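You operate a simulated robot arm through the tools that you are given. There is no shell and no other tool.

You are at the controls of a simulated robot arm. One attempt, no reset.

TASK
Open the green ledger past the orange tab and clip the page down.
Fine: first tilt the high wing to 40 and lock it; stop after that leaf; the glass plate stays up, the low wing free, the spine whole.

The check looks at the end state, three seconds after you hand in, the way a careful person would. Anything else that was tipped, shoved, dropped, spilled or broken makes it a failure.

THE ROBOT
A 7-joint arm with a fingered hand, fixed in place. Base frame: the origin is at the foot of the arm, x ahead of it, y to its left, z up. Lengths are in mm, angles in degrees, forces in N, time in s.
Its first joint turns from -115.0 to 115.0 degrees. Payload 5 kg.
Tool frame: the origin (TCP) lies between the finger pads and is the grasp point; the fingertips stand 32 mm ahead of it; z points along the fingers, y is the line along which they close. The gripper opens to 160 mm. The gripper's body begins 89 mm behind the TCP. The gripper is a hand of 4 fingers: y runs from the thumb to the fingers, the wrist lies at [0, 0, -267] in the tool frame, and closing takes about 1.5 s.
Orientation is that of the tool frame in the base frame, as [roll, pitch, yaw] about the fixed x, y, z axes, in that order (R = Rz(yaw) Ry(pitch) Rx(roll)). With the fingers straight down and closing along the base's y, the tool's x points along the base's -x, its y along +y and its z along -z.

THE INTERFACE
- The arm moves only by the tool play_rows. Its argument "moves" is one flat list of numbers, 6 for each row, row after row: the shift along the tool's x, y, z in units of 500 mm (1.0 is 500 mm), then the turn, a rotation vector about the tool's x, y, z in units of 60 degrees (1.0 is 60 degrees). In form: [tx, ty, tz, rx, ry, rz, tx, ty, tz, rx, ry, rz, ...]. A call has 1 to 20 rows; each row is the pose to reach, as a shift and turn from the pose commanded when the call began, along the tool's axes at that moment. "grip" is the gripper command, from -1 (shut) to 1 (fully open), values between in proportion, set as the call begins (left out, the last holds). A call with a number of a shift or a turn outside -1 to 1 is refused whole. Rows are played at 5 a second. More than 50 mm and 8.6 degrees between two rows, or a gripper value outside its range, and nothing of the call is played. Where a pose cannot be reached the arm comes as near as it can. A force on the tool above 70 N (or 10 N above the force at the start of the call, whichever is more), or a blocked arm, ends the call early, and 0.2 s more pass. Each finger travels about 45 mm/s and halts on what it meets, pressing with about 32 N; the grip force reading is that of the motor and also rises with nothing between the fingers. The clock runs only during rows and for 0.2 s after the last one: add rows that repeat a pose to give the fingers time. It gives the time, the measured TCP pose, the force on the tool (base axes), the opening and the grip force at its end, in the units of the frame above (readings bear some noise), with the torque about the TCP (base axes, N m) and any sound that the robot's microphone picked up, and new pictures: "pictures" is both (left out), scene, wrist or none.
- Cameras (640 x 400 px; columns grow to the right, rows downward): "scene" is fixed at [218.1, -500.8, 1488]; the picture's right is [0.79, -0.61, 0.00], its down [-0.28, -0.37, -0.88] and it looks along [0.54, 0.70, -0.47] (base axes); focal length 318 px, centre (320, 200). "wrist" rides on the gripper at [80, -4, -114] in the tool frame; the picture's right is [0.05, 1.00, 0.00], its down [-0.82, 0.04, -0.58] and it looks along [-0.58, 0.03, 0.82] (tool axes); focal length 265 px, centre (320, 200).
- lift_body(by): slides the trunk up (or, below 0, down) by that many mm; the arm rides with it, the base frame stays. It gives what a move gives, with no picture.
- finger_targets(finger1, finger2, finger3, thumb_bend): sets how far each is bent, from 0 (flat) to 100 (curled in); at 30 the hand is open as for a grip, at 70 the pads meet at the TCP. One left out holds its place. A second passes; each finger stops where it meets its share of the squeeze, and holds until it gets a number again. A gripper value or a shape takes the hand back. It gives what a move gives, with no picture; readings hold the bend of each and the force on the fingers (four entries, about 0 where the hand has none), thumb and palm.
- grasp_type(shape): the hand has 4 fingers and takes this shape, open, in about a second: jaw (thumb against the fingers, like two jaws); tri (thumb and two fingers); tip (a fingertip pinch); poke (one finger out to press); point (the index stretched); flat (the hand flat); cup (the hand cupped); fist (a fist). The gripper value then closes the fingers along that shape, each until it touches; the sizes above hold for jaw. It gives what a move gives, with no picture.
- measure_at(camera, pixels): for up to 12 pixels [column, row] of the newest picture of that camera ("zoom" is the newest enlarged one), the place [x, y, z] in the base frame of the surface seen there, good to about 2 mm. The clock stands still meanwhile.
- close_up(camera, box): a new picture of the part [left, top, right, bottom] of that camera's present view, enlarged. The clock stands still meanwhile.
- close_job(): hands the job in; it is judged then, once.

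Open the gripper and draw the arm clear of the work before you hand the job in, unless the task says otherwise.

The tools are called after ">>>" as name(argument=value, ...) on one line, values as JSON. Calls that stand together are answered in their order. play_rows: Moves the arm, as the interface text tells. Its arguments: {"type":"object","properties":{"moves":{"type":"array","items":{"type":"number"}},"grip":{"type":"number"},"pictures":{"type":"string","enum":["both","scene","wrist","none"]}},"required":["moves"]} The other tools are called the same way: lift_body (by) slides the trunk up or down; grasp_type (shape) gives the hand a shape; finger_targets (finger1, finger2, finger3, thumb_bend) moves the fingers one by one; measure_at (camera, pixels) gives the place of the surface under pixels of a picture; close_up (camera, box) takes an enlarged picture of a part of a camera's view; close_job () hands the job in.

At the start:

```text
t: 0.0
position: [633.0, 376.2, 1288.6]
tcp_rot: [-180.0, 0.0, -180.0]
contact_force: [-0.7, 0.5, 0.2]
ft_torque: [-0.01, 0.0, -0.03]
grip_width: 160.0
finger_force: 0.0
shape: jaw
bend: [30.0, 30.0, 30.0, 30.0]
finger forces: [0.0, 0.0, 0.1, 0.0, 0.0, 0.1]
trunk travel left (down, up): [-775.0, 215.0]
```

scene: 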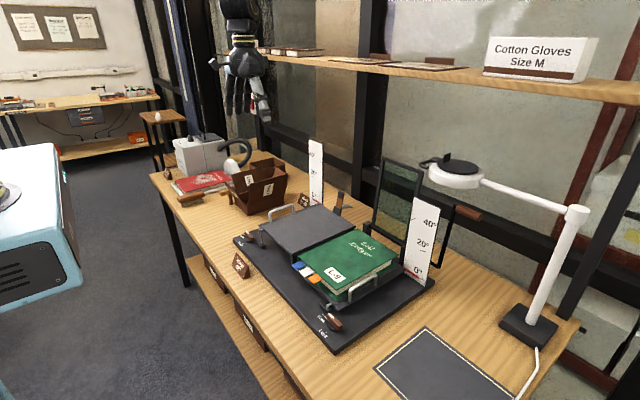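
wrist: 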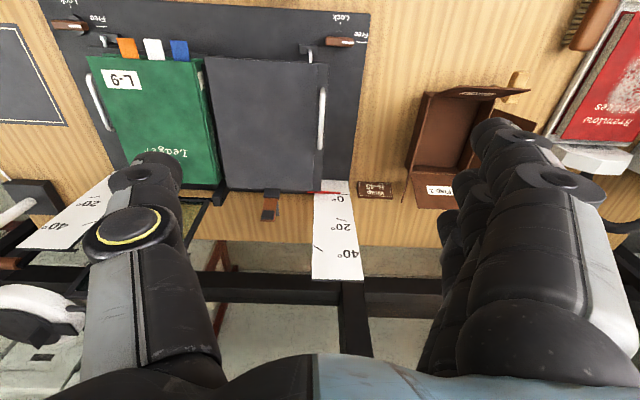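

The scene shows a book cradle with two wings, the green ledger lying on the near-right wing (around 345,270), and a glass plate standing up behind it. I take close-ups to understand the parts before moving.

>>> close_up(camera="scene", box=[220, 130, 480, 360])

>>> close_up(camera="wrist", box=[0, 0, 400, 250])

```text
1.74 times, centred on (350, 245) of scene
```

zoom: 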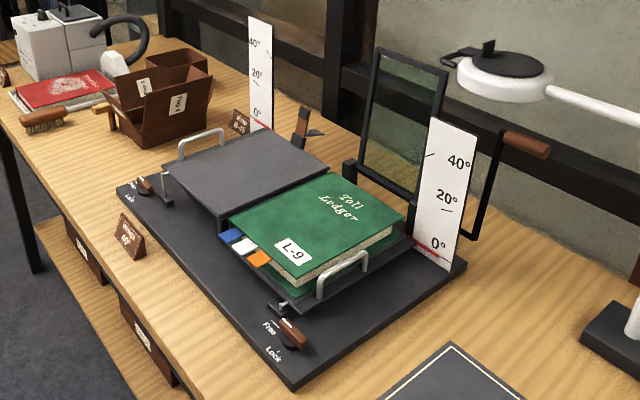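

```text
1.60 times, centred on (200, 125) of wrist
```

zoom: 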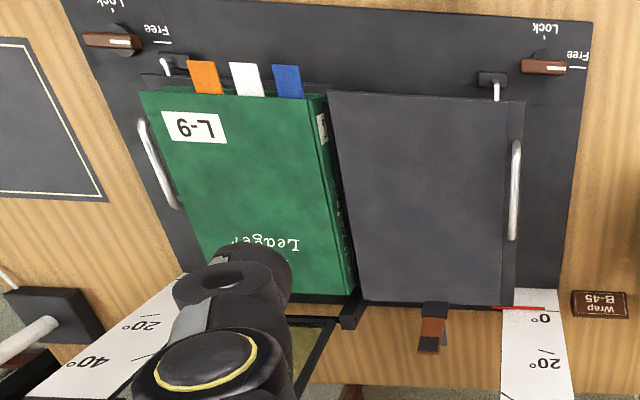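

The empty left wing seems to sit higher than the ledger's wing; I zoom in on the signs, knobs and clip and measure points.

>>> close_up(camera="scene", box=[225, 215, 325, 285])

>>> measure_at(camera="zoom", pixels=[[90, 310], [150, 130], [60, 140], [470, 350], [300, 130]])

>>> close_up(camera="scene", box=[290, 255, 390, 350])

>>> close_up(camera="scene", box=[280, 130, 380, 230])

>>> close_up(camera="scene", box=[350, 140, 490, 300])

```text
5.71 times, centred on (275, 250) of scene
```

zoom: 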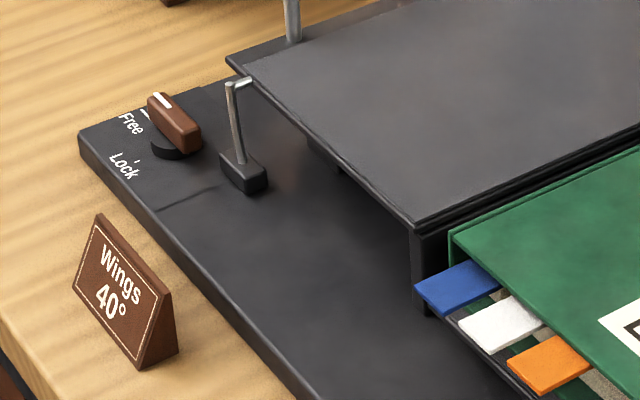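

```text
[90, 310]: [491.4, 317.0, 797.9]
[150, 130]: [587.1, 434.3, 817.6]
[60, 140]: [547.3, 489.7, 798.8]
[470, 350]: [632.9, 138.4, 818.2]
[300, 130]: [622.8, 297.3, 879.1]
```

```text
4.21 times, centred on (340, 302) of scene
```

zoom: 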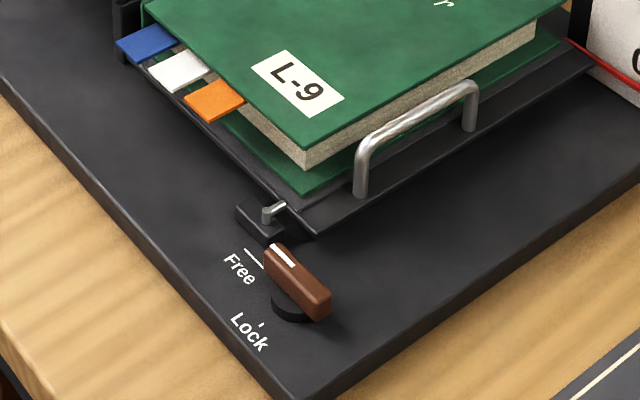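

```text
4.00 times, centred on (330, 180) of scene
```

zoom: 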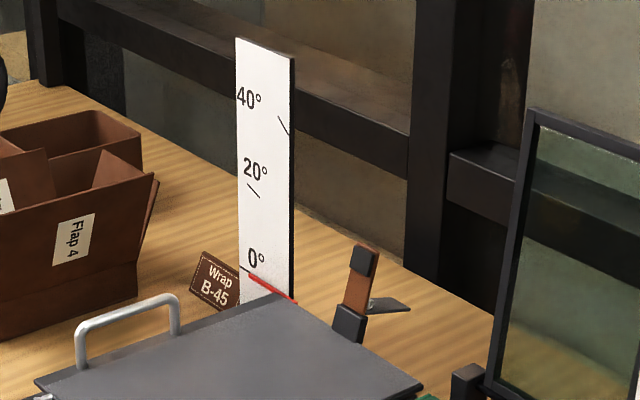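

```text
2.50 times, centred on (420, 220) of scene
```

zoom: 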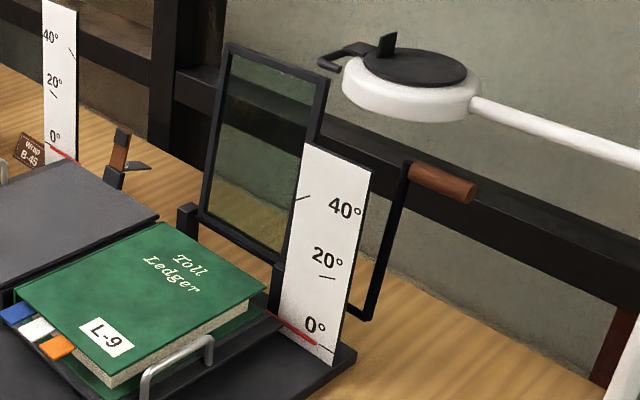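

I measure key points of the wings, handles, knobs, clip and book in the wrist view.

>>> measure_at(camera="wrist", pixels=[[207, 62], [318, 66], [228, 185], [315, 188], [322, 118], [340, 42], [72, 25], [271, 196], [267, 216], [96, 105], [128, 47], [179, 48]])

>>> measure_at(camera="scene", pixels=[[337, 245], [393, 252], [345, 301], [293, 263], [300, 268], [306, 274], [313, 280], [335, 322], [350, 285], [274, 209], [258, 234], [341, 200]])

>>> close_up(camera="wrist", box=[230, 160, 350, 235])

>>> close_up(camera="wrist", box=[280, 0, 380, 62])

>>> close_up(camera="wrist", box=[50, 10, 210, 110])

```text
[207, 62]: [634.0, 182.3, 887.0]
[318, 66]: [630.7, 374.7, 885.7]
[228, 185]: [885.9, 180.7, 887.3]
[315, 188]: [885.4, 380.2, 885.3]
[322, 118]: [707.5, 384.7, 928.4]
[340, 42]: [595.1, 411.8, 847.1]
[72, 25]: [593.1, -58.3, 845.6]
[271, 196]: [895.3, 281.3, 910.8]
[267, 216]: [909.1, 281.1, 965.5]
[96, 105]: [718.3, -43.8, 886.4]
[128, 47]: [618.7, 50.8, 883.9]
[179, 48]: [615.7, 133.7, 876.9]
```

```text
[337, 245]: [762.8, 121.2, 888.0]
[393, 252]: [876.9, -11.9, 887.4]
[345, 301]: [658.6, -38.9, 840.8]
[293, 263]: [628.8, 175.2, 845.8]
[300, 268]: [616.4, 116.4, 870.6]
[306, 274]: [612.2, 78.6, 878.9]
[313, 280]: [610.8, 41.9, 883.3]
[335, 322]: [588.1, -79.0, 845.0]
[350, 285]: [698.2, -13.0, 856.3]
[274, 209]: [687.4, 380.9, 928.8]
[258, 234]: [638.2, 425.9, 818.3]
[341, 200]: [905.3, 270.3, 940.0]
```

```text
5.33 times, centred on (290, 198) of wrist
```

zoom: 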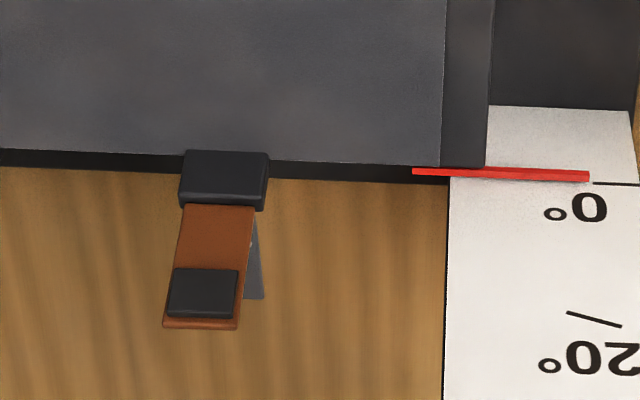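

```text
6.40 times, centred on (330, 31) of wrist
```

zoom: 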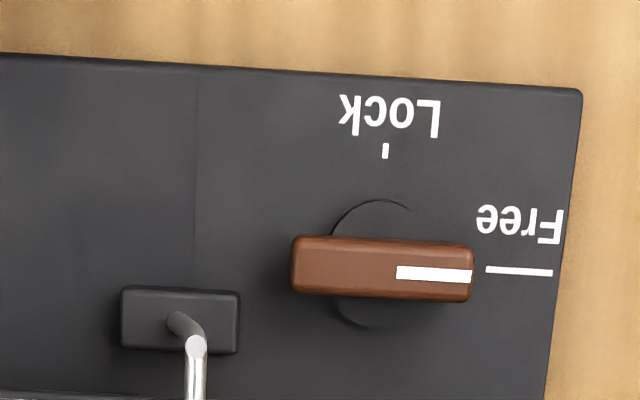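

```text
4.00 times, centred on (130, 60) of wrist
```

zoom: 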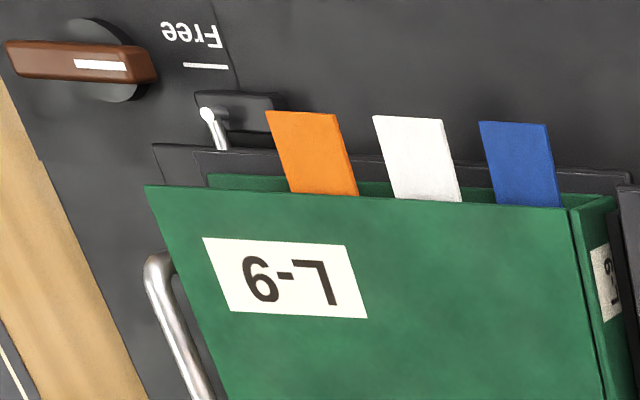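

Left wing top is at z≈886 (high), the ledger's wing is lower (~840). I measure the handle, scale marks and glass plate more precisely.

>>> close_up(camera="wrist", box=[290, 50, 370, 200])

>>> close_up(camera="scene", box=[230, 190, 310, 240])

>>> measure_at(camera="zoom", pixels=[[230, 105], [350, 130], [490, 125], [500, 95], [305, 130], [260, 170], [170, 235], [200, 300], [290, 360], [235, 370]])

>>> measure_at(camera="scene", pixels=[[385, 157], [427, 165], [372, 228], [318, 143], [311, 170], [318, 158], [316, 175], [313, 195], [450, 210], [470, 170], [455, 208], [520, 75]])

```text
2.67 times, centred on (330, 125) of wrist
```

zoom: 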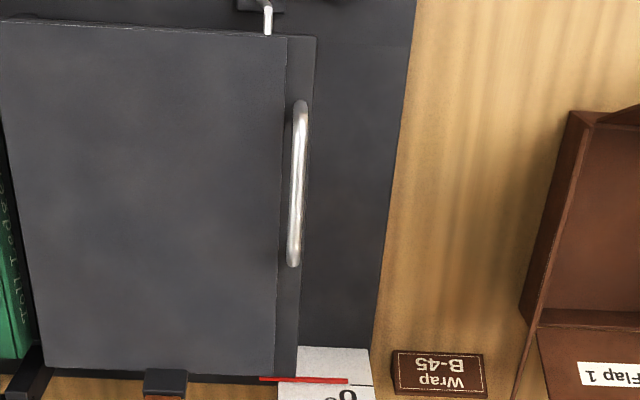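

```text
8.00 times, centred on (270, 215) of scene
```

zoom: 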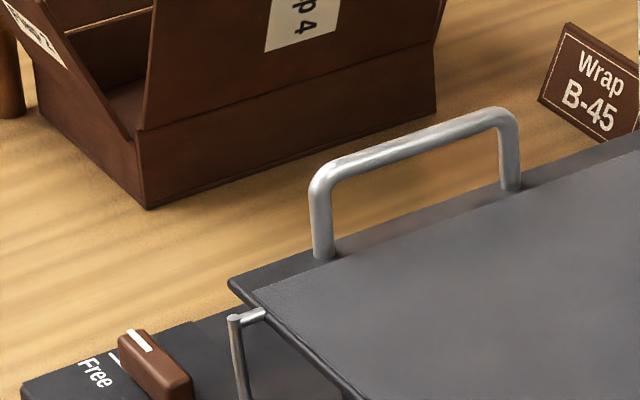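

```text
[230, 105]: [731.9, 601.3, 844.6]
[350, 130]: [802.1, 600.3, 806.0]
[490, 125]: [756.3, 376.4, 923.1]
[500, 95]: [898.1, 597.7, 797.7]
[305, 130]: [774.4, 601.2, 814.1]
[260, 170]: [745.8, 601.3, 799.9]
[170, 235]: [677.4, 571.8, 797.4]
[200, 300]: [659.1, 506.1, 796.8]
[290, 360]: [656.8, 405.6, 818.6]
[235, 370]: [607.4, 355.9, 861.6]
```

```text
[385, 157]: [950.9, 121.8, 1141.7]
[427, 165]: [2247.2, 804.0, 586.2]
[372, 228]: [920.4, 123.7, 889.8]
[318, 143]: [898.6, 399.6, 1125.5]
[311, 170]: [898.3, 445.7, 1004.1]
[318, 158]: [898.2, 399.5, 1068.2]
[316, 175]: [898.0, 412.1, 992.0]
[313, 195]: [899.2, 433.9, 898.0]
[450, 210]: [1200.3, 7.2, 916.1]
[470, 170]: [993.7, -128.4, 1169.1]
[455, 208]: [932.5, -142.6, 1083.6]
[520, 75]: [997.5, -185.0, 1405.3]
```

The handle appears at zoom (320–515, 105–250); I measure it directly.

>>> measure_at(camera="zoom", pixels=[[322, 185], [322, 245], [345, 168], [420, 138], [480, 115], [510, 130], [510, 180], [235, 285], [262, 295], [244, 320], [240, 390], [150, 350]])

>>> close_up(camera="scene", box=[295, 130, 345, 215])

>>> measure_at(camera="zoom", pixels=[[362, 100], [372, 120], [335, 190], [350, 203], [330, 320], [340, 340], [385, 360], [300, 300], [430, 290], [450, 320], [420, 370], [470, 320]])

```text
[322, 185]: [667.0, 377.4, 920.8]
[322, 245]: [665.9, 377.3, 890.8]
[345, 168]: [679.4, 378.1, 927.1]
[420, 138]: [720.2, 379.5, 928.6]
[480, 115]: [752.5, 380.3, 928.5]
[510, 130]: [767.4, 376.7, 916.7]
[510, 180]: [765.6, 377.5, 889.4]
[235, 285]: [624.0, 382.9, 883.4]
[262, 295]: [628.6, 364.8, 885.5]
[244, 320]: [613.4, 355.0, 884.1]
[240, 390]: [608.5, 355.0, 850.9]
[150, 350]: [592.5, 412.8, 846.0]
```

```text
4.71 times, centred on (320, 172) of scene
```

zoom: 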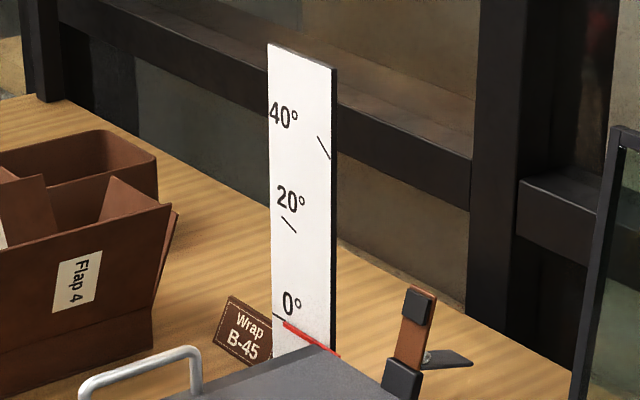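

```text
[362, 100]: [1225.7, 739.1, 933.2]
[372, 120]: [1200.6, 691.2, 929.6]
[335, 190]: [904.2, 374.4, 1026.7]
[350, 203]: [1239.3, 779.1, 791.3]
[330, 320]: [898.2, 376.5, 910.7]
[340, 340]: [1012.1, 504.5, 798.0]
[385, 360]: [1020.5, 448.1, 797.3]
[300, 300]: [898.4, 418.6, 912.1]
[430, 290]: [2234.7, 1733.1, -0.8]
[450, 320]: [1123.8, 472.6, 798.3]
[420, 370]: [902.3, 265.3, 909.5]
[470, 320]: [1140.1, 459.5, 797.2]
```

I measure the tick marks on the left scale (zoom 318–330,137–158 and 282–295,217–232) to find the wing's hinge axis.

>>> measure_at(camera="zoom", pixels=[[318, 138], [328, 156], [283, 218], [294, 231], [274, 314], [284, 319], [288, 326], [310, 338], [335, 354]])

>>> close_up(camera="scene", box=[270, 230, 350, 300])

>>> measure_at(camera="zoom", pixels=[[190, 250], [210, 290], [230, 300], [100, 100], [300, 330], [200, 200], [280, 210], [350, 320], [420, 350], [460, 380]])

```text
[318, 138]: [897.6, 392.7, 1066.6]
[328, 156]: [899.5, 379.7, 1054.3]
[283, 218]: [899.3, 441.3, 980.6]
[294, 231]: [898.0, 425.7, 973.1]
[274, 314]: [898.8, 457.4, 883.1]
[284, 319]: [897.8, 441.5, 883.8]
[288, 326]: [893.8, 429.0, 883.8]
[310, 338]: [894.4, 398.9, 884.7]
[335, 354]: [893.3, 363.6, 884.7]
```

```text
5.71 times, centred on (310, 265) of scene
```

zoom: 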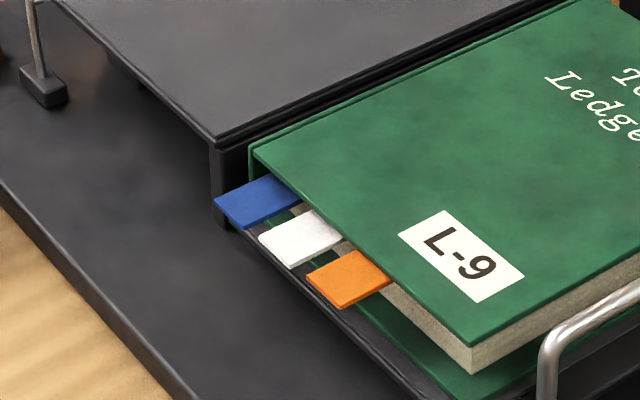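

```text
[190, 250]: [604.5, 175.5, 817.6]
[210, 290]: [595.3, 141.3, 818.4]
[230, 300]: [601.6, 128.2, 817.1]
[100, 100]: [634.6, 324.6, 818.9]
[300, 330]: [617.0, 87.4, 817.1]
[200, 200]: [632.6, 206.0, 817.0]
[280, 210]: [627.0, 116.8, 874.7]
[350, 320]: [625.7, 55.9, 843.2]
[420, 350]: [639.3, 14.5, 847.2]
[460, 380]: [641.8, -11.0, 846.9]
```

The geometry gives the left wing hinge at y≈176, z≈883.5, and the handle bar centre near (717, 383, 924). I lower the hand above the handle first and look.

>>> play_rows(moves=[-0.024, 0.0019, 0.0739, 0, 0, 0, -0.048, 0.0039, 0.1478, 0, 0, 0, -0.072, 0.0058, 0.2217, 0, 0, 0, -0.096, 0.0078, 0.2955, 0, 0, 0, -0.12, 0.0097, 0.3694, 0, 0, 0, -0.144, 0.0117, 0.4433, 0, 0, 0, -0.168, 0.0136, 0.5172, 0, 0, 0, -0.168, 0.0136, 0.5172, 0, 0, 0], pictures="both")

```text
t: 1.8
position: [717.1, 381.3, 1031.7]
tcp_rot: [-179.9, 0.0, 180.0]
contact_force: [-0.2, -0.2, 0.3]
ft_torque: [-0.01, -0.02, 0.0]
grip_width: 160.0
finger_force: 0.2
shape: jaw
bend: [30.0, 30.0, 30.0, 30.0]
finger forces: [0.0, 0.1, 0.0, 0.0, 0.0, 0.0]
trunk travel left (down, up): [-775.0, 215.0]
```

scene: 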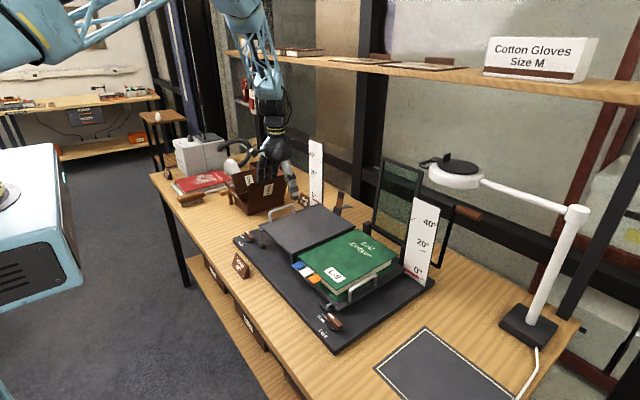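
wrist: 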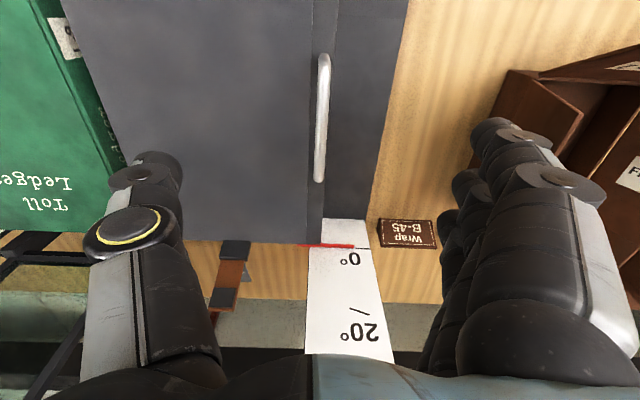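

The arm moves well; the handle is at wrist pixels (322,60–180). I measure its bar before the descent.

>>> measure_at(camera="wrist", pixels=[[325, 62], [323, 90], [322, 120], [320, 150], [319, 178], [316, 120], [327, 120], [335, 120], [340, 160], [370, 180], [345, 220]])

```text
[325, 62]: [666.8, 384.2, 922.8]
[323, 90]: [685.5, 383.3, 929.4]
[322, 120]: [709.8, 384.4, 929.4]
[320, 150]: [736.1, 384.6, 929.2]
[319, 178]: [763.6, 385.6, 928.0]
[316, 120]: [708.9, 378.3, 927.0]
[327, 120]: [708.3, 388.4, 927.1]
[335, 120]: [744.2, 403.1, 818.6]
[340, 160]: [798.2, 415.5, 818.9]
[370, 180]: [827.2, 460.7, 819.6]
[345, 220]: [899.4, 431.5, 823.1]
```

Bar centre is about (716, 384, 924). I lower the TCP to z≈930 over it (fingertips end about 12 mm above the wing).

>>> play_rows(moves=[0.001, 0.002, 0.05, 0, 0, 0, 0.002, 0.002, 0.1, 0, 0, 0, 0.002, 0.002, 0.15, 0, 0, 0, 0.002, 0.002, 0.18, 0, 0, 0, 0.002, 0.002, 0.2, 0, 0, 0, 0.002, 0.002, 0.2, 0, 0, 0], pictures="both")

```text
t: 3.2
position: [716.6, 383.9, 930.1]
tcp_rot: [-180.0, 0.0, 179.9]
contact_force: [-0.8, 0.4, -0.8]
ft_torque: [-0.04, 0.02, -0.03]
grip_width: 159.8
finger_force: 0.1
shape: jaw
bend: [30.0, 30.0, 30.0, 30.0]
finger forces: [0.0, 0.0, 0.1, 0.1, 0.0, 0.0]
trunk travel left (down, up): [-775.0, 215.0]
```

scene: 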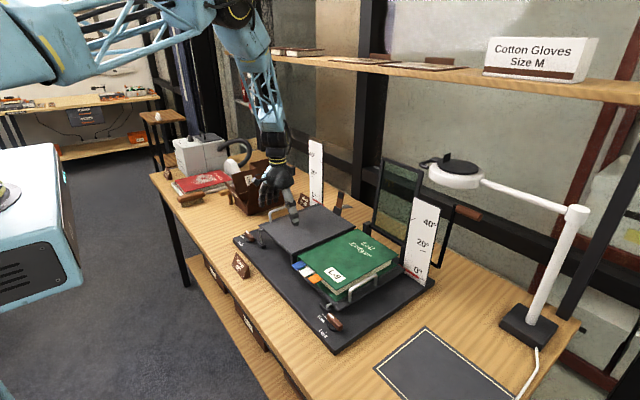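
wrist: 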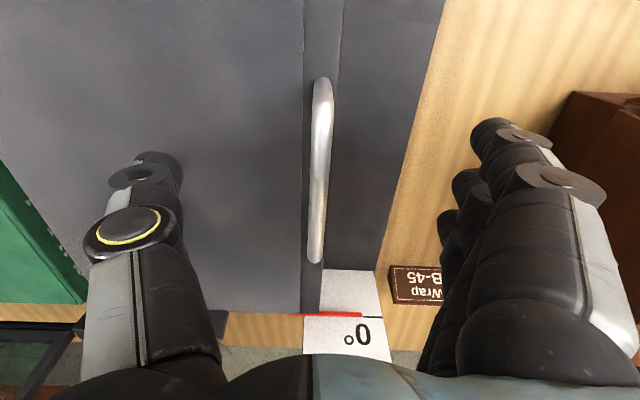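

The hand straddles the bar. I close the fingers on it with holding rows.

>>> play_rows(moves=[0, 0, 0, 0, 0, 0, 0, 0, 0, 0, 0, 0, 0, 0, 0, 0, 0, 0, 0, 0, 0, 0, 0, 0, 0, 0, 0, 0, 0, 0, 0, 0, 0, 0, 0, 0, 0, 0, 0, 0, 0, 0, 0, 0, 0, 0, 0, 0, 0, 0, 0, 0, 0, 0, 0, 0, 0, 0, 0, 0], grip=-1, pictures="both")

```text
t: 5.4
position: [716.1, 384.4, 930.5]
tcp_rot: [180.0, 0.0, 180.0]
contact_force: [0.5, 0.6, -2.3]
ft_torque: [0.04, -0.02, 0.01]
grip_width: 0.0
finger_force: 27.6
shape: jaw
bend: [66.0, 64.0, 66.0, 69.0]
finger forces: [4.9, 0.0, 5.1, 0.0, 0.0, 0.1]
trunk travel left (down, up): [-775.0, 215.0]
```

scene: 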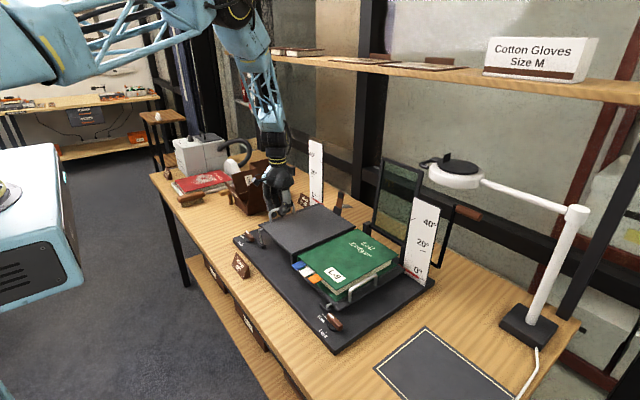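
wrist: 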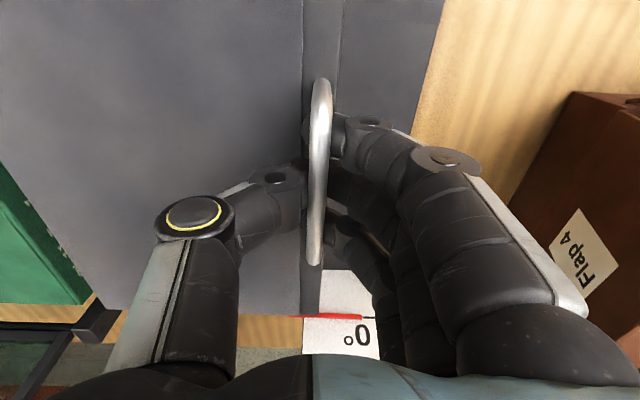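

The fingers have wrapped the bar (bends ≈65). I lift along the arc about the hinge to 20° first, turning the hand with the wing.

>>> play_rows(moves=[0, -0.0035, -0.0145, -0.0333, 0, 0, 0, -0.0075, -0.0288, -0.0667, 0, 0, 0, -0.012, -0.043, -0.1, 0, 0, 0, -0.017, -0.057, -0.1333, 0, 0, 0, -0.0225, -0.0708, -0.1667, 0, 0, 0, -0.0284, -0.0845, -0.2, 0, 0, 0, -0.0349, -0.0979, -0.2333, 0, 0, 0, -0.0418, -0.1111, -0.2667, 0, 0, 0, -0.0491, -0.124, -0.3, 0, 0, 0, -0.0569, -0.1367, -0.3333, 0, 0], pictures="both")

```text
t: 7.6
position: [716.4, 356.2, 999.1]
tcp_rot: [159.9, 0.0, 179.9]
contact_force: [1.9, -1.1, -1.2]
ft_torque: [0.02, 0.02, -0.01]
grip_width: 0.0
finger_force: 31.9
shape: jaw
bend: [68.0, 64.0, 68.0, 69.0]
finger forces: [2.7, 0.1, 3.1, 0.0, 0.9, 0.0]
trunk travel left (down, up): [-775.0, 215.0]
```

scene: 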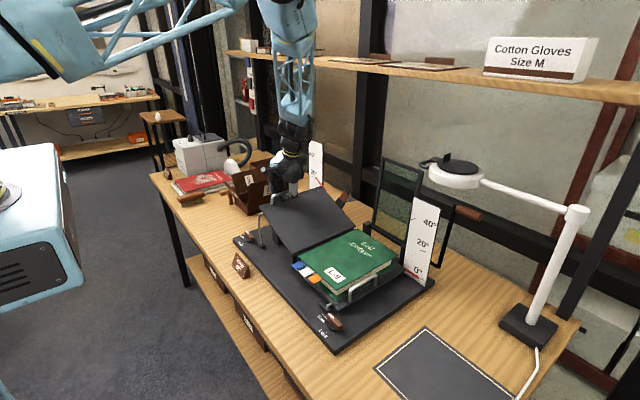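
wrist: 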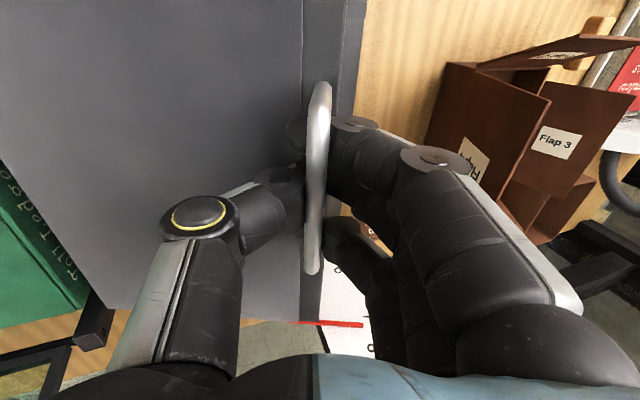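

The wing follows. I check the pointer's angle on the scale before continuing.

>>> close_up(camera="scene", box=[250, 130, 350, 230])

>>> measure_at(camera="zoom", pixels=[[150, 280], [250, 260], [330, 300], [200, 340], [300, 350], [280, 250]])

>>> measure_at(camera="wrist", pixels=[[300, 323], [330, 323], [355, 325], [100, 100], [250, 100], [200, 50], [280, 290]])

```text
4.00 times, centred on (300, 180) of scene
```

zoom: 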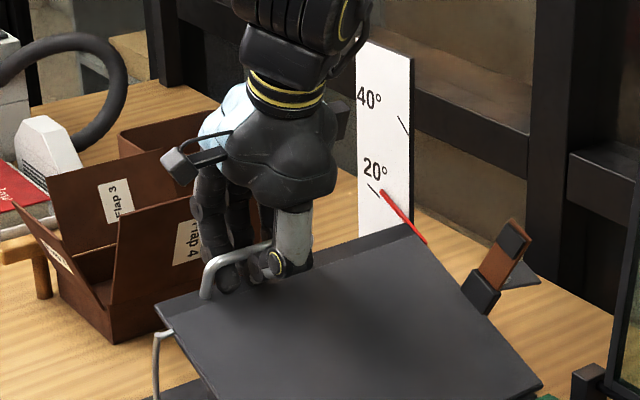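

```text
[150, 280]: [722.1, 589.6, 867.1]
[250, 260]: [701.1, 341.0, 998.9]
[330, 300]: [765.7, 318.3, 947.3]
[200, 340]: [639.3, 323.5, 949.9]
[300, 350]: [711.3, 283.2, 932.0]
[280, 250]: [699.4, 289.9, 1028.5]
```

```text
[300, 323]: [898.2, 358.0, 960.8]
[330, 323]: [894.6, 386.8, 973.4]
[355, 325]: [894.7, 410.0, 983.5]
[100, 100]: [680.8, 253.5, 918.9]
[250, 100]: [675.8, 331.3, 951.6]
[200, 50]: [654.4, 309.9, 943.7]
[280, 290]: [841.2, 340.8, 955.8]
```

The wing is at about 22.7° with the hand at 20°, so I continue 17° more and then measure.

>>> play_rows(moves=[0, -0.0035, -0.0145, -0.0333, 0, 0, 0, -0.0075, -0.0288, -0.0667, 0, 0, 0, -0.012, -0.043, -0.1, 0, 0, 0, -0.017, -0.057, -0.1333, 0, 0, 0, -0.0225, -0.0708, -0.1667, 0, 0, 0, -0.0284, -0.0845, -0.2, 0, 0, 0, -0.0349, -0.0979, -0.2333, 0, 0, 0, -0.0418, -0.1111, -0.2667, 0, 0, 0, -0.0454, -0.1176, -0.2833, 0, 0, 0, -0.0454, -0.1176, -0.2833, 0, 0], pictures="both")

>>> close_up(camera="scene", box=[250, 130, 350, 230])

```text
t: 9.8
position: [715.6, 313.8, 1045.6]
tcp_rot: [143.0, 0.0, 179.9]
contact_force: [3.2, 2.2, 0.4]
ft_torque: [0.03, 0.0, 0.02]
grip_width: 0.2
finger_force: 31.6
shape: jaw
bend: [68.0, 63.0, 68.0, 69.0]
finger forces: [2.4, 0.0, 2.6, 0.1, 1.3, 0.1]
trunk travel left (down, up): [-775.0, 215.0]
```

scene: 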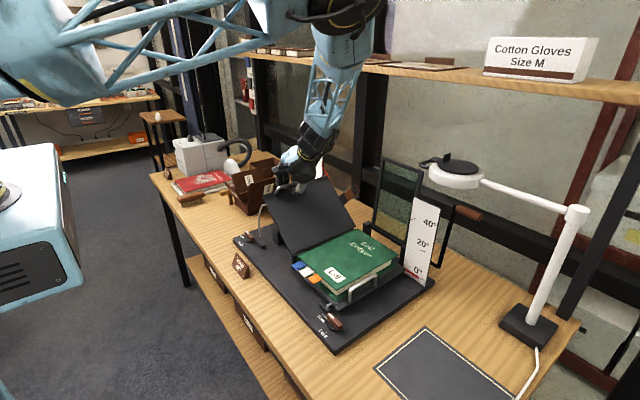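
wrist: 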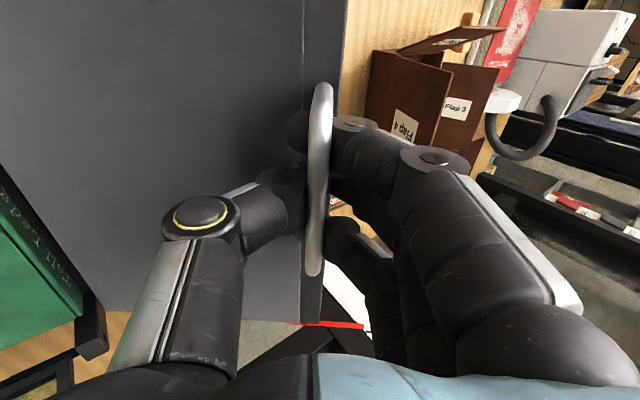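

```text
4.00 times, centred on (300, 180) of scene
```

zoom: 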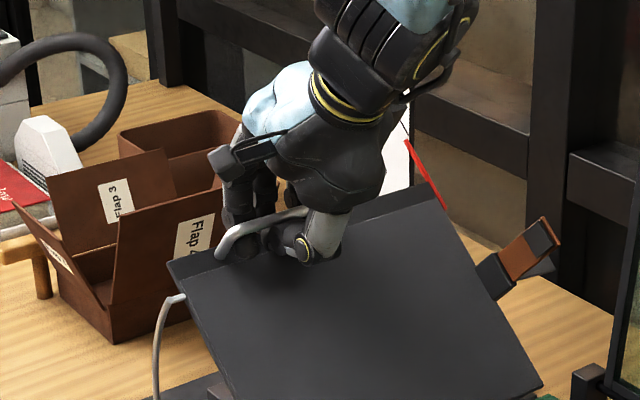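

I measure the wing surface and the pointer to compute the present angle.

>>> measure_at(camera="zoom", pixels=[[408, 145], [425, 173], [440, 200], [200, 270], [300, 300], [400, 260], [430, 320], [480, 370], [260, 370], [370, 380]])

>>> measure_at(camera="wrist", pixels=[[302, 323], [330, 324], [355, 326], [50, 60], [280, 60], [100, 150], [280, 290], [150, 100], [20, 100], [290, 20]])

```text
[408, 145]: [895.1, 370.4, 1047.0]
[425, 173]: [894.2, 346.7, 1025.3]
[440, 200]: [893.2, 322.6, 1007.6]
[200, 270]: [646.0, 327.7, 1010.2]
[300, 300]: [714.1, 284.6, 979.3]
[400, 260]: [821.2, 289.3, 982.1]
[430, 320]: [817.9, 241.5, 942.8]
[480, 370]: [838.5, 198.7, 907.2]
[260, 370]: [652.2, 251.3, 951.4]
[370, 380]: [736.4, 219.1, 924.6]
```

```text
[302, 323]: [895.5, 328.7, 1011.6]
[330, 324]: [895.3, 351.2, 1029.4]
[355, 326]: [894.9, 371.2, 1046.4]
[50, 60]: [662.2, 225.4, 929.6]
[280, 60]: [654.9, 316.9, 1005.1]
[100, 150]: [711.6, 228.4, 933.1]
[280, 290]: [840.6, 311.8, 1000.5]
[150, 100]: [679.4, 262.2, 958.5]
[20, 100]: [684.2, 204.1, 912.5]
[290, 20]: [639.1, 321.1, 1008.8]
```

The wing is at ≈39.5°. I nudge it up by half a degree and then partly open the fingers to see whether the wing holds by itself.

>>> play_rows(moves=[0, -0.0004, -0.0018, -0.0042, 0, 0, 0, -0.0008, -0.0036, -0.0083, 0, 0, 0, -0.0008, -0.0036, -0.0083, 0, 0], pictures="wrist")

>>> measure_at(camera="wrist", pixels=[[302, 323], [330, 324], [355, 326], [50, 60], [280, 60], [20, 100], [290, 20], [150, 100]])

```text
t: 10.6
position: [716.1, 314.0, 1046.4]
tcp_rot: [142.5, 0.0, -179.9]
contact_force: [2.6, 0.0, -2.4]
ft_torque: [0.02, 0.02, 0.01]
grip_width: 0.0
finger_force: 31.5
shape: jaw
bend: [68.0, 63.0, 68.0, 69.0]
finger forces: [2.3, 0.0, 2.4, 0.0, 2.0, 0.1]
trunk travel left (down, up): [-775.0, 215.0]
```

wrist: 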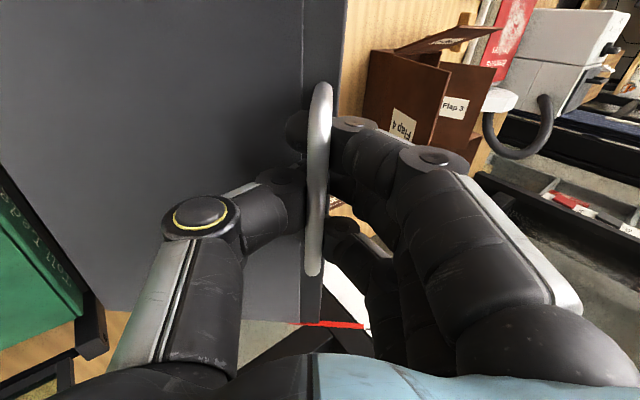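

```text
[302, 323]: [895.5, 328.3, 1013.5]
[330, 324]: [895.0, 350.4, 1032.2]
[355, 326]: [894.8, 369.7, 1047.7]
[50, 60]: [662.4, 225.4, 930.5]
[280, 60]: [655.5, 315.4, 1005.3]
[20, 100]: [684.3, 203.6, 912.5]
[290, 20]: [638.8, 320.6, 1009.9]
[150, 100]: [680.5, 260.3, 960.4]
```

The pointer now reads ≈40.0°. I open the fingers part way and watch whether the wing stays.

>>> play_rows(moves=[0, 0, 0, 0, 0, 0, 0, 0, 0, 0, 0, 0, 0, 0, 0, 0, 0, 0, 0, 0, 0, 0, 0, 0, 0, 0, 0, 0, 0, 0], grip=-0.6, pictures="both")

>>> close_up(camera="scene", box=[250, 130, 350, 230])

```text
t: 11.8
position: [715.8, 312.7, 1046.3]
tcp_rot: [142.5, 0.0, 180.0]
contact_force: [0.0, 0.8, 1.2]
ft_torque: [-0.01, 0.01, 0.02]
grip_width: 31.4
finger_force: 0.2
shape: jaw
bend: [73.0, 73.0, 73.0, 70.0]
finger forces: [0.1, 0.1, 0.0, 0.0, 0.2, 0.0]
trunk travel left (down, up): [-775.0, 215.0]
```

scene: 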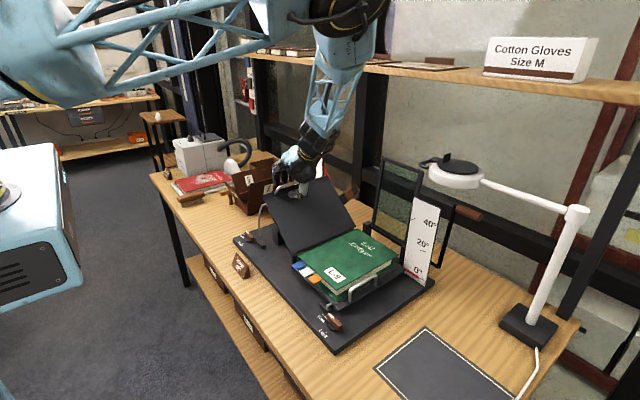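
wrist: 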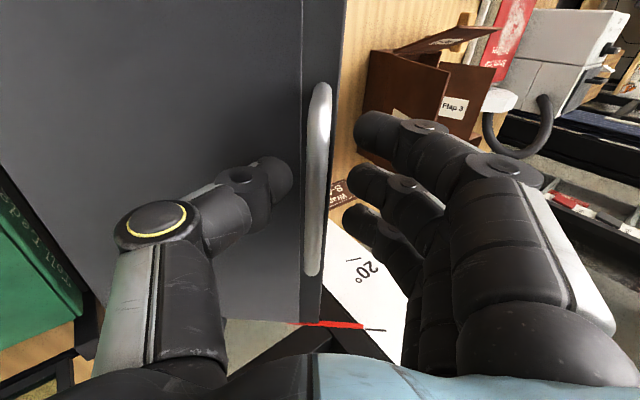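

```text
4.00 times, centred on (300, 180) of scene
```

zoom: 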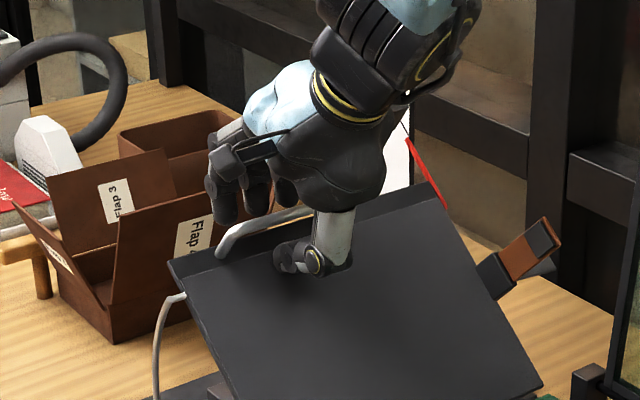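

The wing stays up with the fingers open. I verify the pointer and then back away along the hand's axis.

>>> measure_at(camera="wrist", pixels=[[302, 323], [330, 325], [355, 326], [50, 60], [280, 60], [20, 100], [290, 20]])

>>> play_rows(moves=[0, 0, -0.03, 0, 0, 0, 0, 0, -0.08, 0, 0, 0, 0, 0, -0.15, 0, 0, 0, 0, 0, -0.22, 0, 0, 0, 0, 0, -0.28, 0, 0, 0, 0, 0, -0.28, 0, 0, 0], pictures="both")

```text
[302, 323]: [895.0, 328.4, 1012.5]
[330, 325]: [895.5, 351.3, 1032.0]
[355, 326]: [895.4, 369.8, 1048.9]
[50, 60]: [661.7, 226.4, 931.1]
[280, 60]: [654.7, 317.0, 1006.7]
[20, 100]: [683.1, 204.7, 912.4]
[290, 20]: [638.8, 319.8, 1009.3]
```

```text
t: 13.2
position: [715.6, 227.0, 1159.2]
tcp_rot: [142.6, 0.0, 180.0]
contact_force: [-0.1, 1.1, -0.1]
ft_torque: [0.04, 0.01, 0.01]
grip_width: 31.7
finger_force: 0.2
shape: jaw
bend: [73.0, 73.0, 73.0, 70.0]
finger forces: [0.1, 0.1, 0.0, 0.1, 0.0, 0.0]
trunk travel left (down, up): [-775.0, 215.0]
```

scene: 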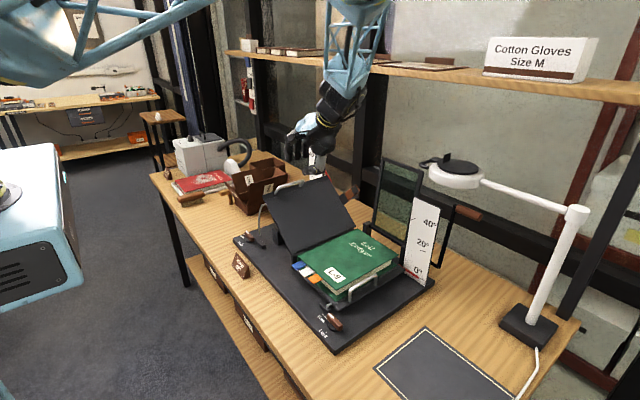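
wrist: 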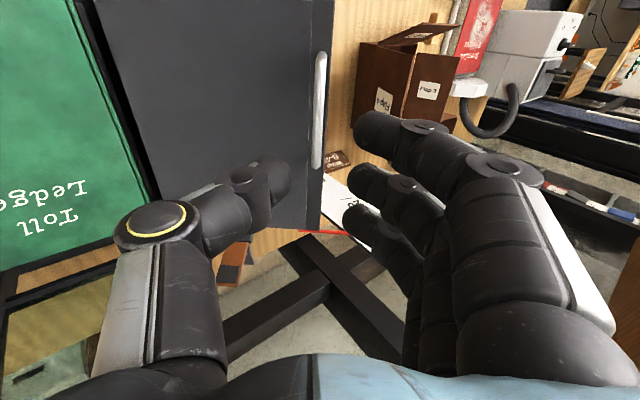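

The wing stands at 40°. Now I look closely at the left knob around scene pixel (253,236).

>>> close_up(camera="scene", box=[230, 215, 290, 260])

>>> measure_at(camera="zoom", pixels=[[180, 130], [210, 165], [245, 210], [255, 190], [215, 120], [165, 165], [200, 210], [230, 235], [205, 235], [310, 260], [340, 100], [180, 190]])

```text
8.89 times, centred on (260, 238) of scene
```

zoom: 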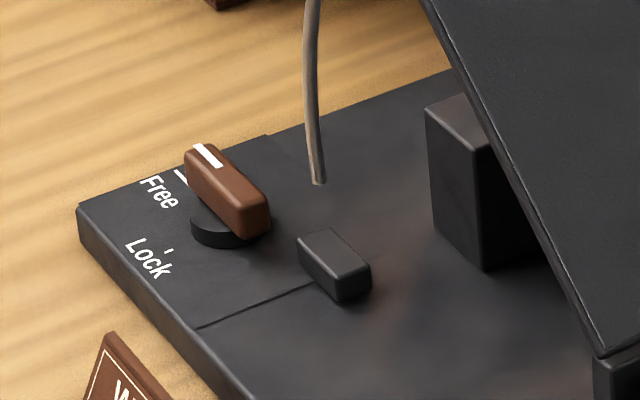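

```text
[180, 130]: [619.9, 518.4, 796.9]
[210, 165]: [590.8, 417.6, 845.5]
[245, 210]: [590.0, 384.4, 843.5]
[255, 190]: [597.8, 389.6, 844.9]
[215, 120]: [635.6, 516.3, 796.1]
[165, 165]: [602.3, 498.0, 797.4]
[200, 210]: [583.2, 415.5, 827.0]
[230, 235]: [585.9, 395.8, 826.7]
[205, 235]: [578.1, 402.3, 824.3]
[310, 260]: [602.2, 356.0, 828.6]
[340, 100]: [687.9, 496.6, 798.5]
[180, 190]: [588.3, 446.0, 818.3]
```

I measure the knob's bar corners more exactly, along with the lock tick and disc.

>>> measure_at(camera="zoom", pixels=[[195, 150], [210, 148], [190, 162], [260, 200], [240, 212], [225, 165], [215, 185], [192, 225], [225, 245], [169, 248], [318, 183], [325, 235]])

```text
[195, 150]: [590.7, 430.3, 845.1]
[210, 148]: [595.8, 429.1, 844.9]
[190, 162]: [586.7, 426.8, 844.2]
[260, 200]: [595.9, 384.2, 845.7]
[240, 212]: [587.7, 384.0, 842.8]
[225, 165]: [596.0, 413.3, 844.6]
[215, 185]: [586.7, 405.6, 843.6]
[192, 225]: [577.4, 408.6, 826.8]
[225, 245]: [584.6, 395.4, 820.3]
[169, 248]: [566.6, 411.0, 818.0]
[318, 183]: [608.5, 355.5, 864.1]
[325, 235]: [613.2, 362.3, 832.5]
```

I measure the fingertip positions in the wrist view (372,135), (367,185), (360,222) and thumb (270,180) to know how wide the finger row is.

>>> measure_at(camera="wrist", pixels=[[375, 135], [367, 185], [360, 222], [270, 180], [360, 130], [355, 180], [348, 215], [282, 178], [420, 128], [400, 185], [240, 175], [155, 225]])

```text
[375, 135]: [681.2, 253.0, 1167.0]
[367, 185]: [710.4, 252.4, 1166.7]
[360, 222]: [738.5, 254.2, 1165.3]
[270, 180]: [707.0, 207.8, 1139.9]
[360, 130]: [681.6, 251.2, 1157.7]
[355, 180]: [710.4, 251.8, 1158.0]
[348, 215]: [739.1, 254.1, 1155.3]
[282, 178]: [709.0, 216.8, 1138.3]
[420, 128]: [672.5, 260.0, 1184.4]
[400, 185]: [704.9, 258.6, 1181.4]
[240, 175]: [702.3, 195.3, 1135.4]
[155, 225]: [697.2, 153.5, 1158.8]
```

The finger row is about 78 mm wide (29 mm pitch). I move up and over toward the knob, returning the hand to vertical.

>>> play_rows(moves=[0.0354, 0.0488, 0.0227, 0.0893, 0, 0, 0.0709, 0.0977, 0.0454, 0.1786, 0, 0, 0.1063, 0.1465, 0.0681, 0.2679, 0, 0, 0.1417, 0.1954, 0.0909, 0.3571, 0, 0, 0.1771, 0.2442, 0.1136, 0.4464, 0, 0, 0.2126, 0.2931, 0.1363, 0.5357, 0, 0, 0.248, 0.3419, 0.159, 0.625, 0, 0, 0.248, 0.3419, 0.159, 0.625, 0, 0], pictures="none")

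>>> play_rows(moves=[0, 0, 0, 0, 0, 0.125, 0, 0, 0, 0, 0, 0.25, 0, 0, 0, 0, 0, 0.375, 0, 0, 0, 0, 0, 0.5, 0, 0, 0, 0, 0, 0.625, 0, 0, 0, 0, 0, 0.75, 0, 0, 0, 0, 0, 0.75], pictures="none")

>>> play_rows(moves=[0, 0, 0, 0, 0, 0.125, 0, 0, 0, 0, 0, 0.25, 0, 0, 0, 0, 0, 0.375, 0, 0, 0, 0, 0, 0.5, 0, 0, 0, 0, 0, 0.625, 0, 0, 0, 0, 0, 0.75, 0, 0, 0, 0, 0, 0.75], pictures="both")

```text
t: 15.0
position: [592.5, 409.9, 1201.1]
tcp_rot: [-180.0, 0.0, 179.9]
contact_force: [0.3, -0.6, 0.0]
ft_torque: [0.05, 0.06, 0.0]
grip_width: 31.9
finger_force: 0.0
shape: jaw
bend: [73.0, 73.0, 73.0, 70.0]
finger forces: [0.0, 0.0, 0.1, 0.1, 0.1, 0.0]
trunk travel left (down, up): [-775.0, 215.0]
```

```text
t: 16.6
position: [593.0, 411.2, 1200.1]
tcp_rot: [180.0, 0.0, 134.9]
contact_force: [-0.8, -1.0, 0.5]
ft_torque: [0.01, 0.01, -0.01]
grip_width: 31.8
finger_force: 0.0
shape: jaw
bend: [73.0, 73.0, 73.0, 70.0]
finger forces: [0.0, 0.0, 0.0, 0.0, 0.0, 0.0]
trunk travel left (down, up): [-775.0, 215.0]
```

```text
t: 18.2
position: [591.5, 411.7, 1200.2]
tcp_rot: [-179.9, 0.0, 89.9]
contact_force: [0.0, 0.2, 0.5]
ft_torque: [-0.02, 0.03, 0.02]
grip_width: 31.9
finger_force: 0.0
shape: jaw
bend: [73.0, 73.0, 73.0, 70.0]
finger forces: [0.0, 0.0, 0.0, 0.0, 0.0, 0.0]
trunk travel left (down, up): [-775.0, 215.0]
```

scene: 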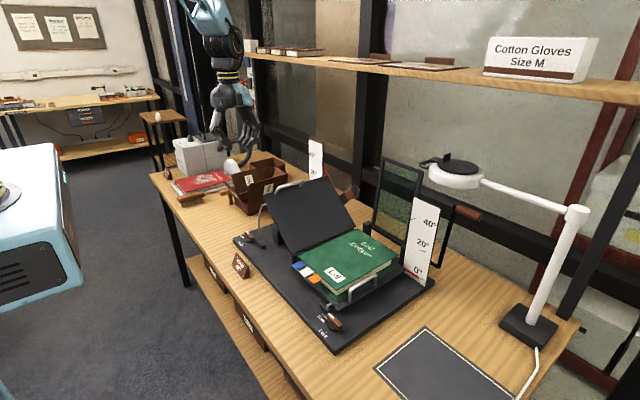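
wrist: 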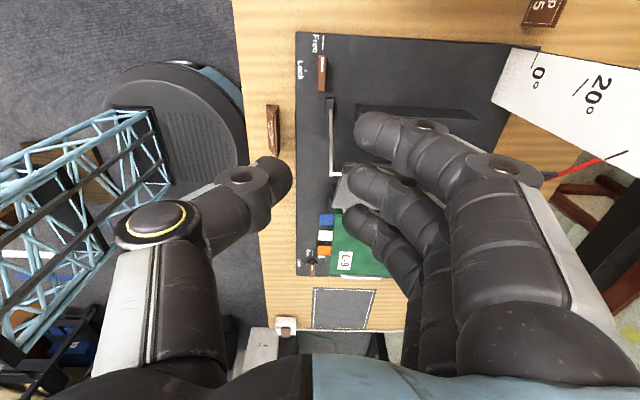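

The hand is above the knob (wrist pixel (321,75)). I descend to z≈905 with the grip half-open and check alignment.

>>> play_rows(moves=[0, 0, 0.075, 0, 0, 0, 0, 0, 0.15, 0, 0, 0, 0, 0, 0.225, 0, 0, 0, 0, 0, 0.3, 0, 0, 0, 0, 0, 0.375, 0, 0, 0, 0, 0, 0.45, 0, 0, 0, 0, 0, 0.52, 0, 0, 0, 0, 0, 0.57, 0, 0, 0, 0, 0, 0.59, 0, 0, 0, 0, 0, 0.59, 0, 0, 0], grip=-0.3, pictures="both")

>>> close_up(camera="scene", box=[210, 180, 300, 260])

```text
t: 20.4
position: [595.4, 410.9, 904.2]
tcp_rot: [-180.0, 0.0, 89.9]
contact_force: [0.3, -0.3, 1.1]
ft_torque: [0.03, 0.0, -0.02]
grip_width: 55.5
finger_force: 0.1
shape: jaw
bend: [73.0, 73.0, 73.0, 70.0]
finger forces: [0.0, 0.0, 0.0, 0.1, 0.0, 0.1]
trunk travel left (down, up): [-775.0, 215.0]
```

scene: 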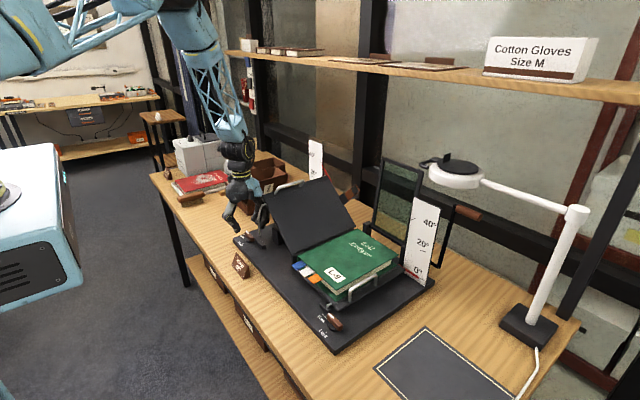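
wrist: 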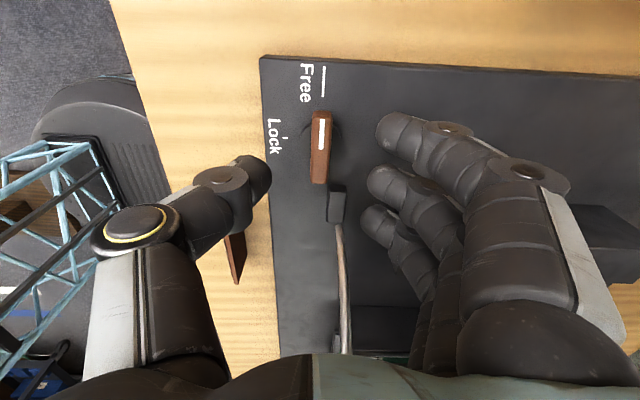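

```text
5.00 times, centred on (255, 220) of scene
```

zoom: 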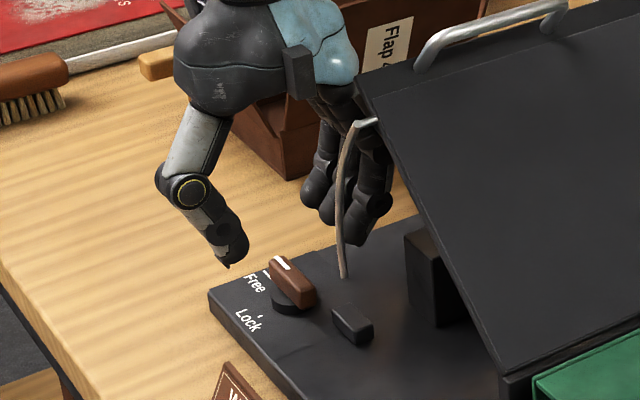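

I measure the knob's bar from the wrist view (310–328, 112–182) for exact alignment.

>>> measure_at(camera="wrist", pixels=[[316, 116], [326, 118], [315, 150], [325, 150], [314, 178], [324, 178], [340, 190], [332, 220], [345, 205], [338, 240], [285, 137], [323, 82]])

```text
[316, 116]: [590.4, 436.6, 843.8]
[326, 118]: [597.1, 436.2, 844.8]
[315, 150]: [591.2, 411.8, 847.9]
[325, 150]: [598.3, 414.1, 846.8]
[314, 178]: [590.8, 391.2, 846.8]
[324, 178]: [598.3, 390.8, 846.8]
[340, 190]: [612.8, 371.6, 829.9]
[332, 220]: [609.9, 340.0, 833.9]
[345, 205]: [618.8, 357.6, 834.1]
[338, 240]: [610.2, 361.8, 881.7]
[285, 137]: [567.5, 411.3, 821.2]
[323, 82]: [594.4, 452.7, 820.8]
```

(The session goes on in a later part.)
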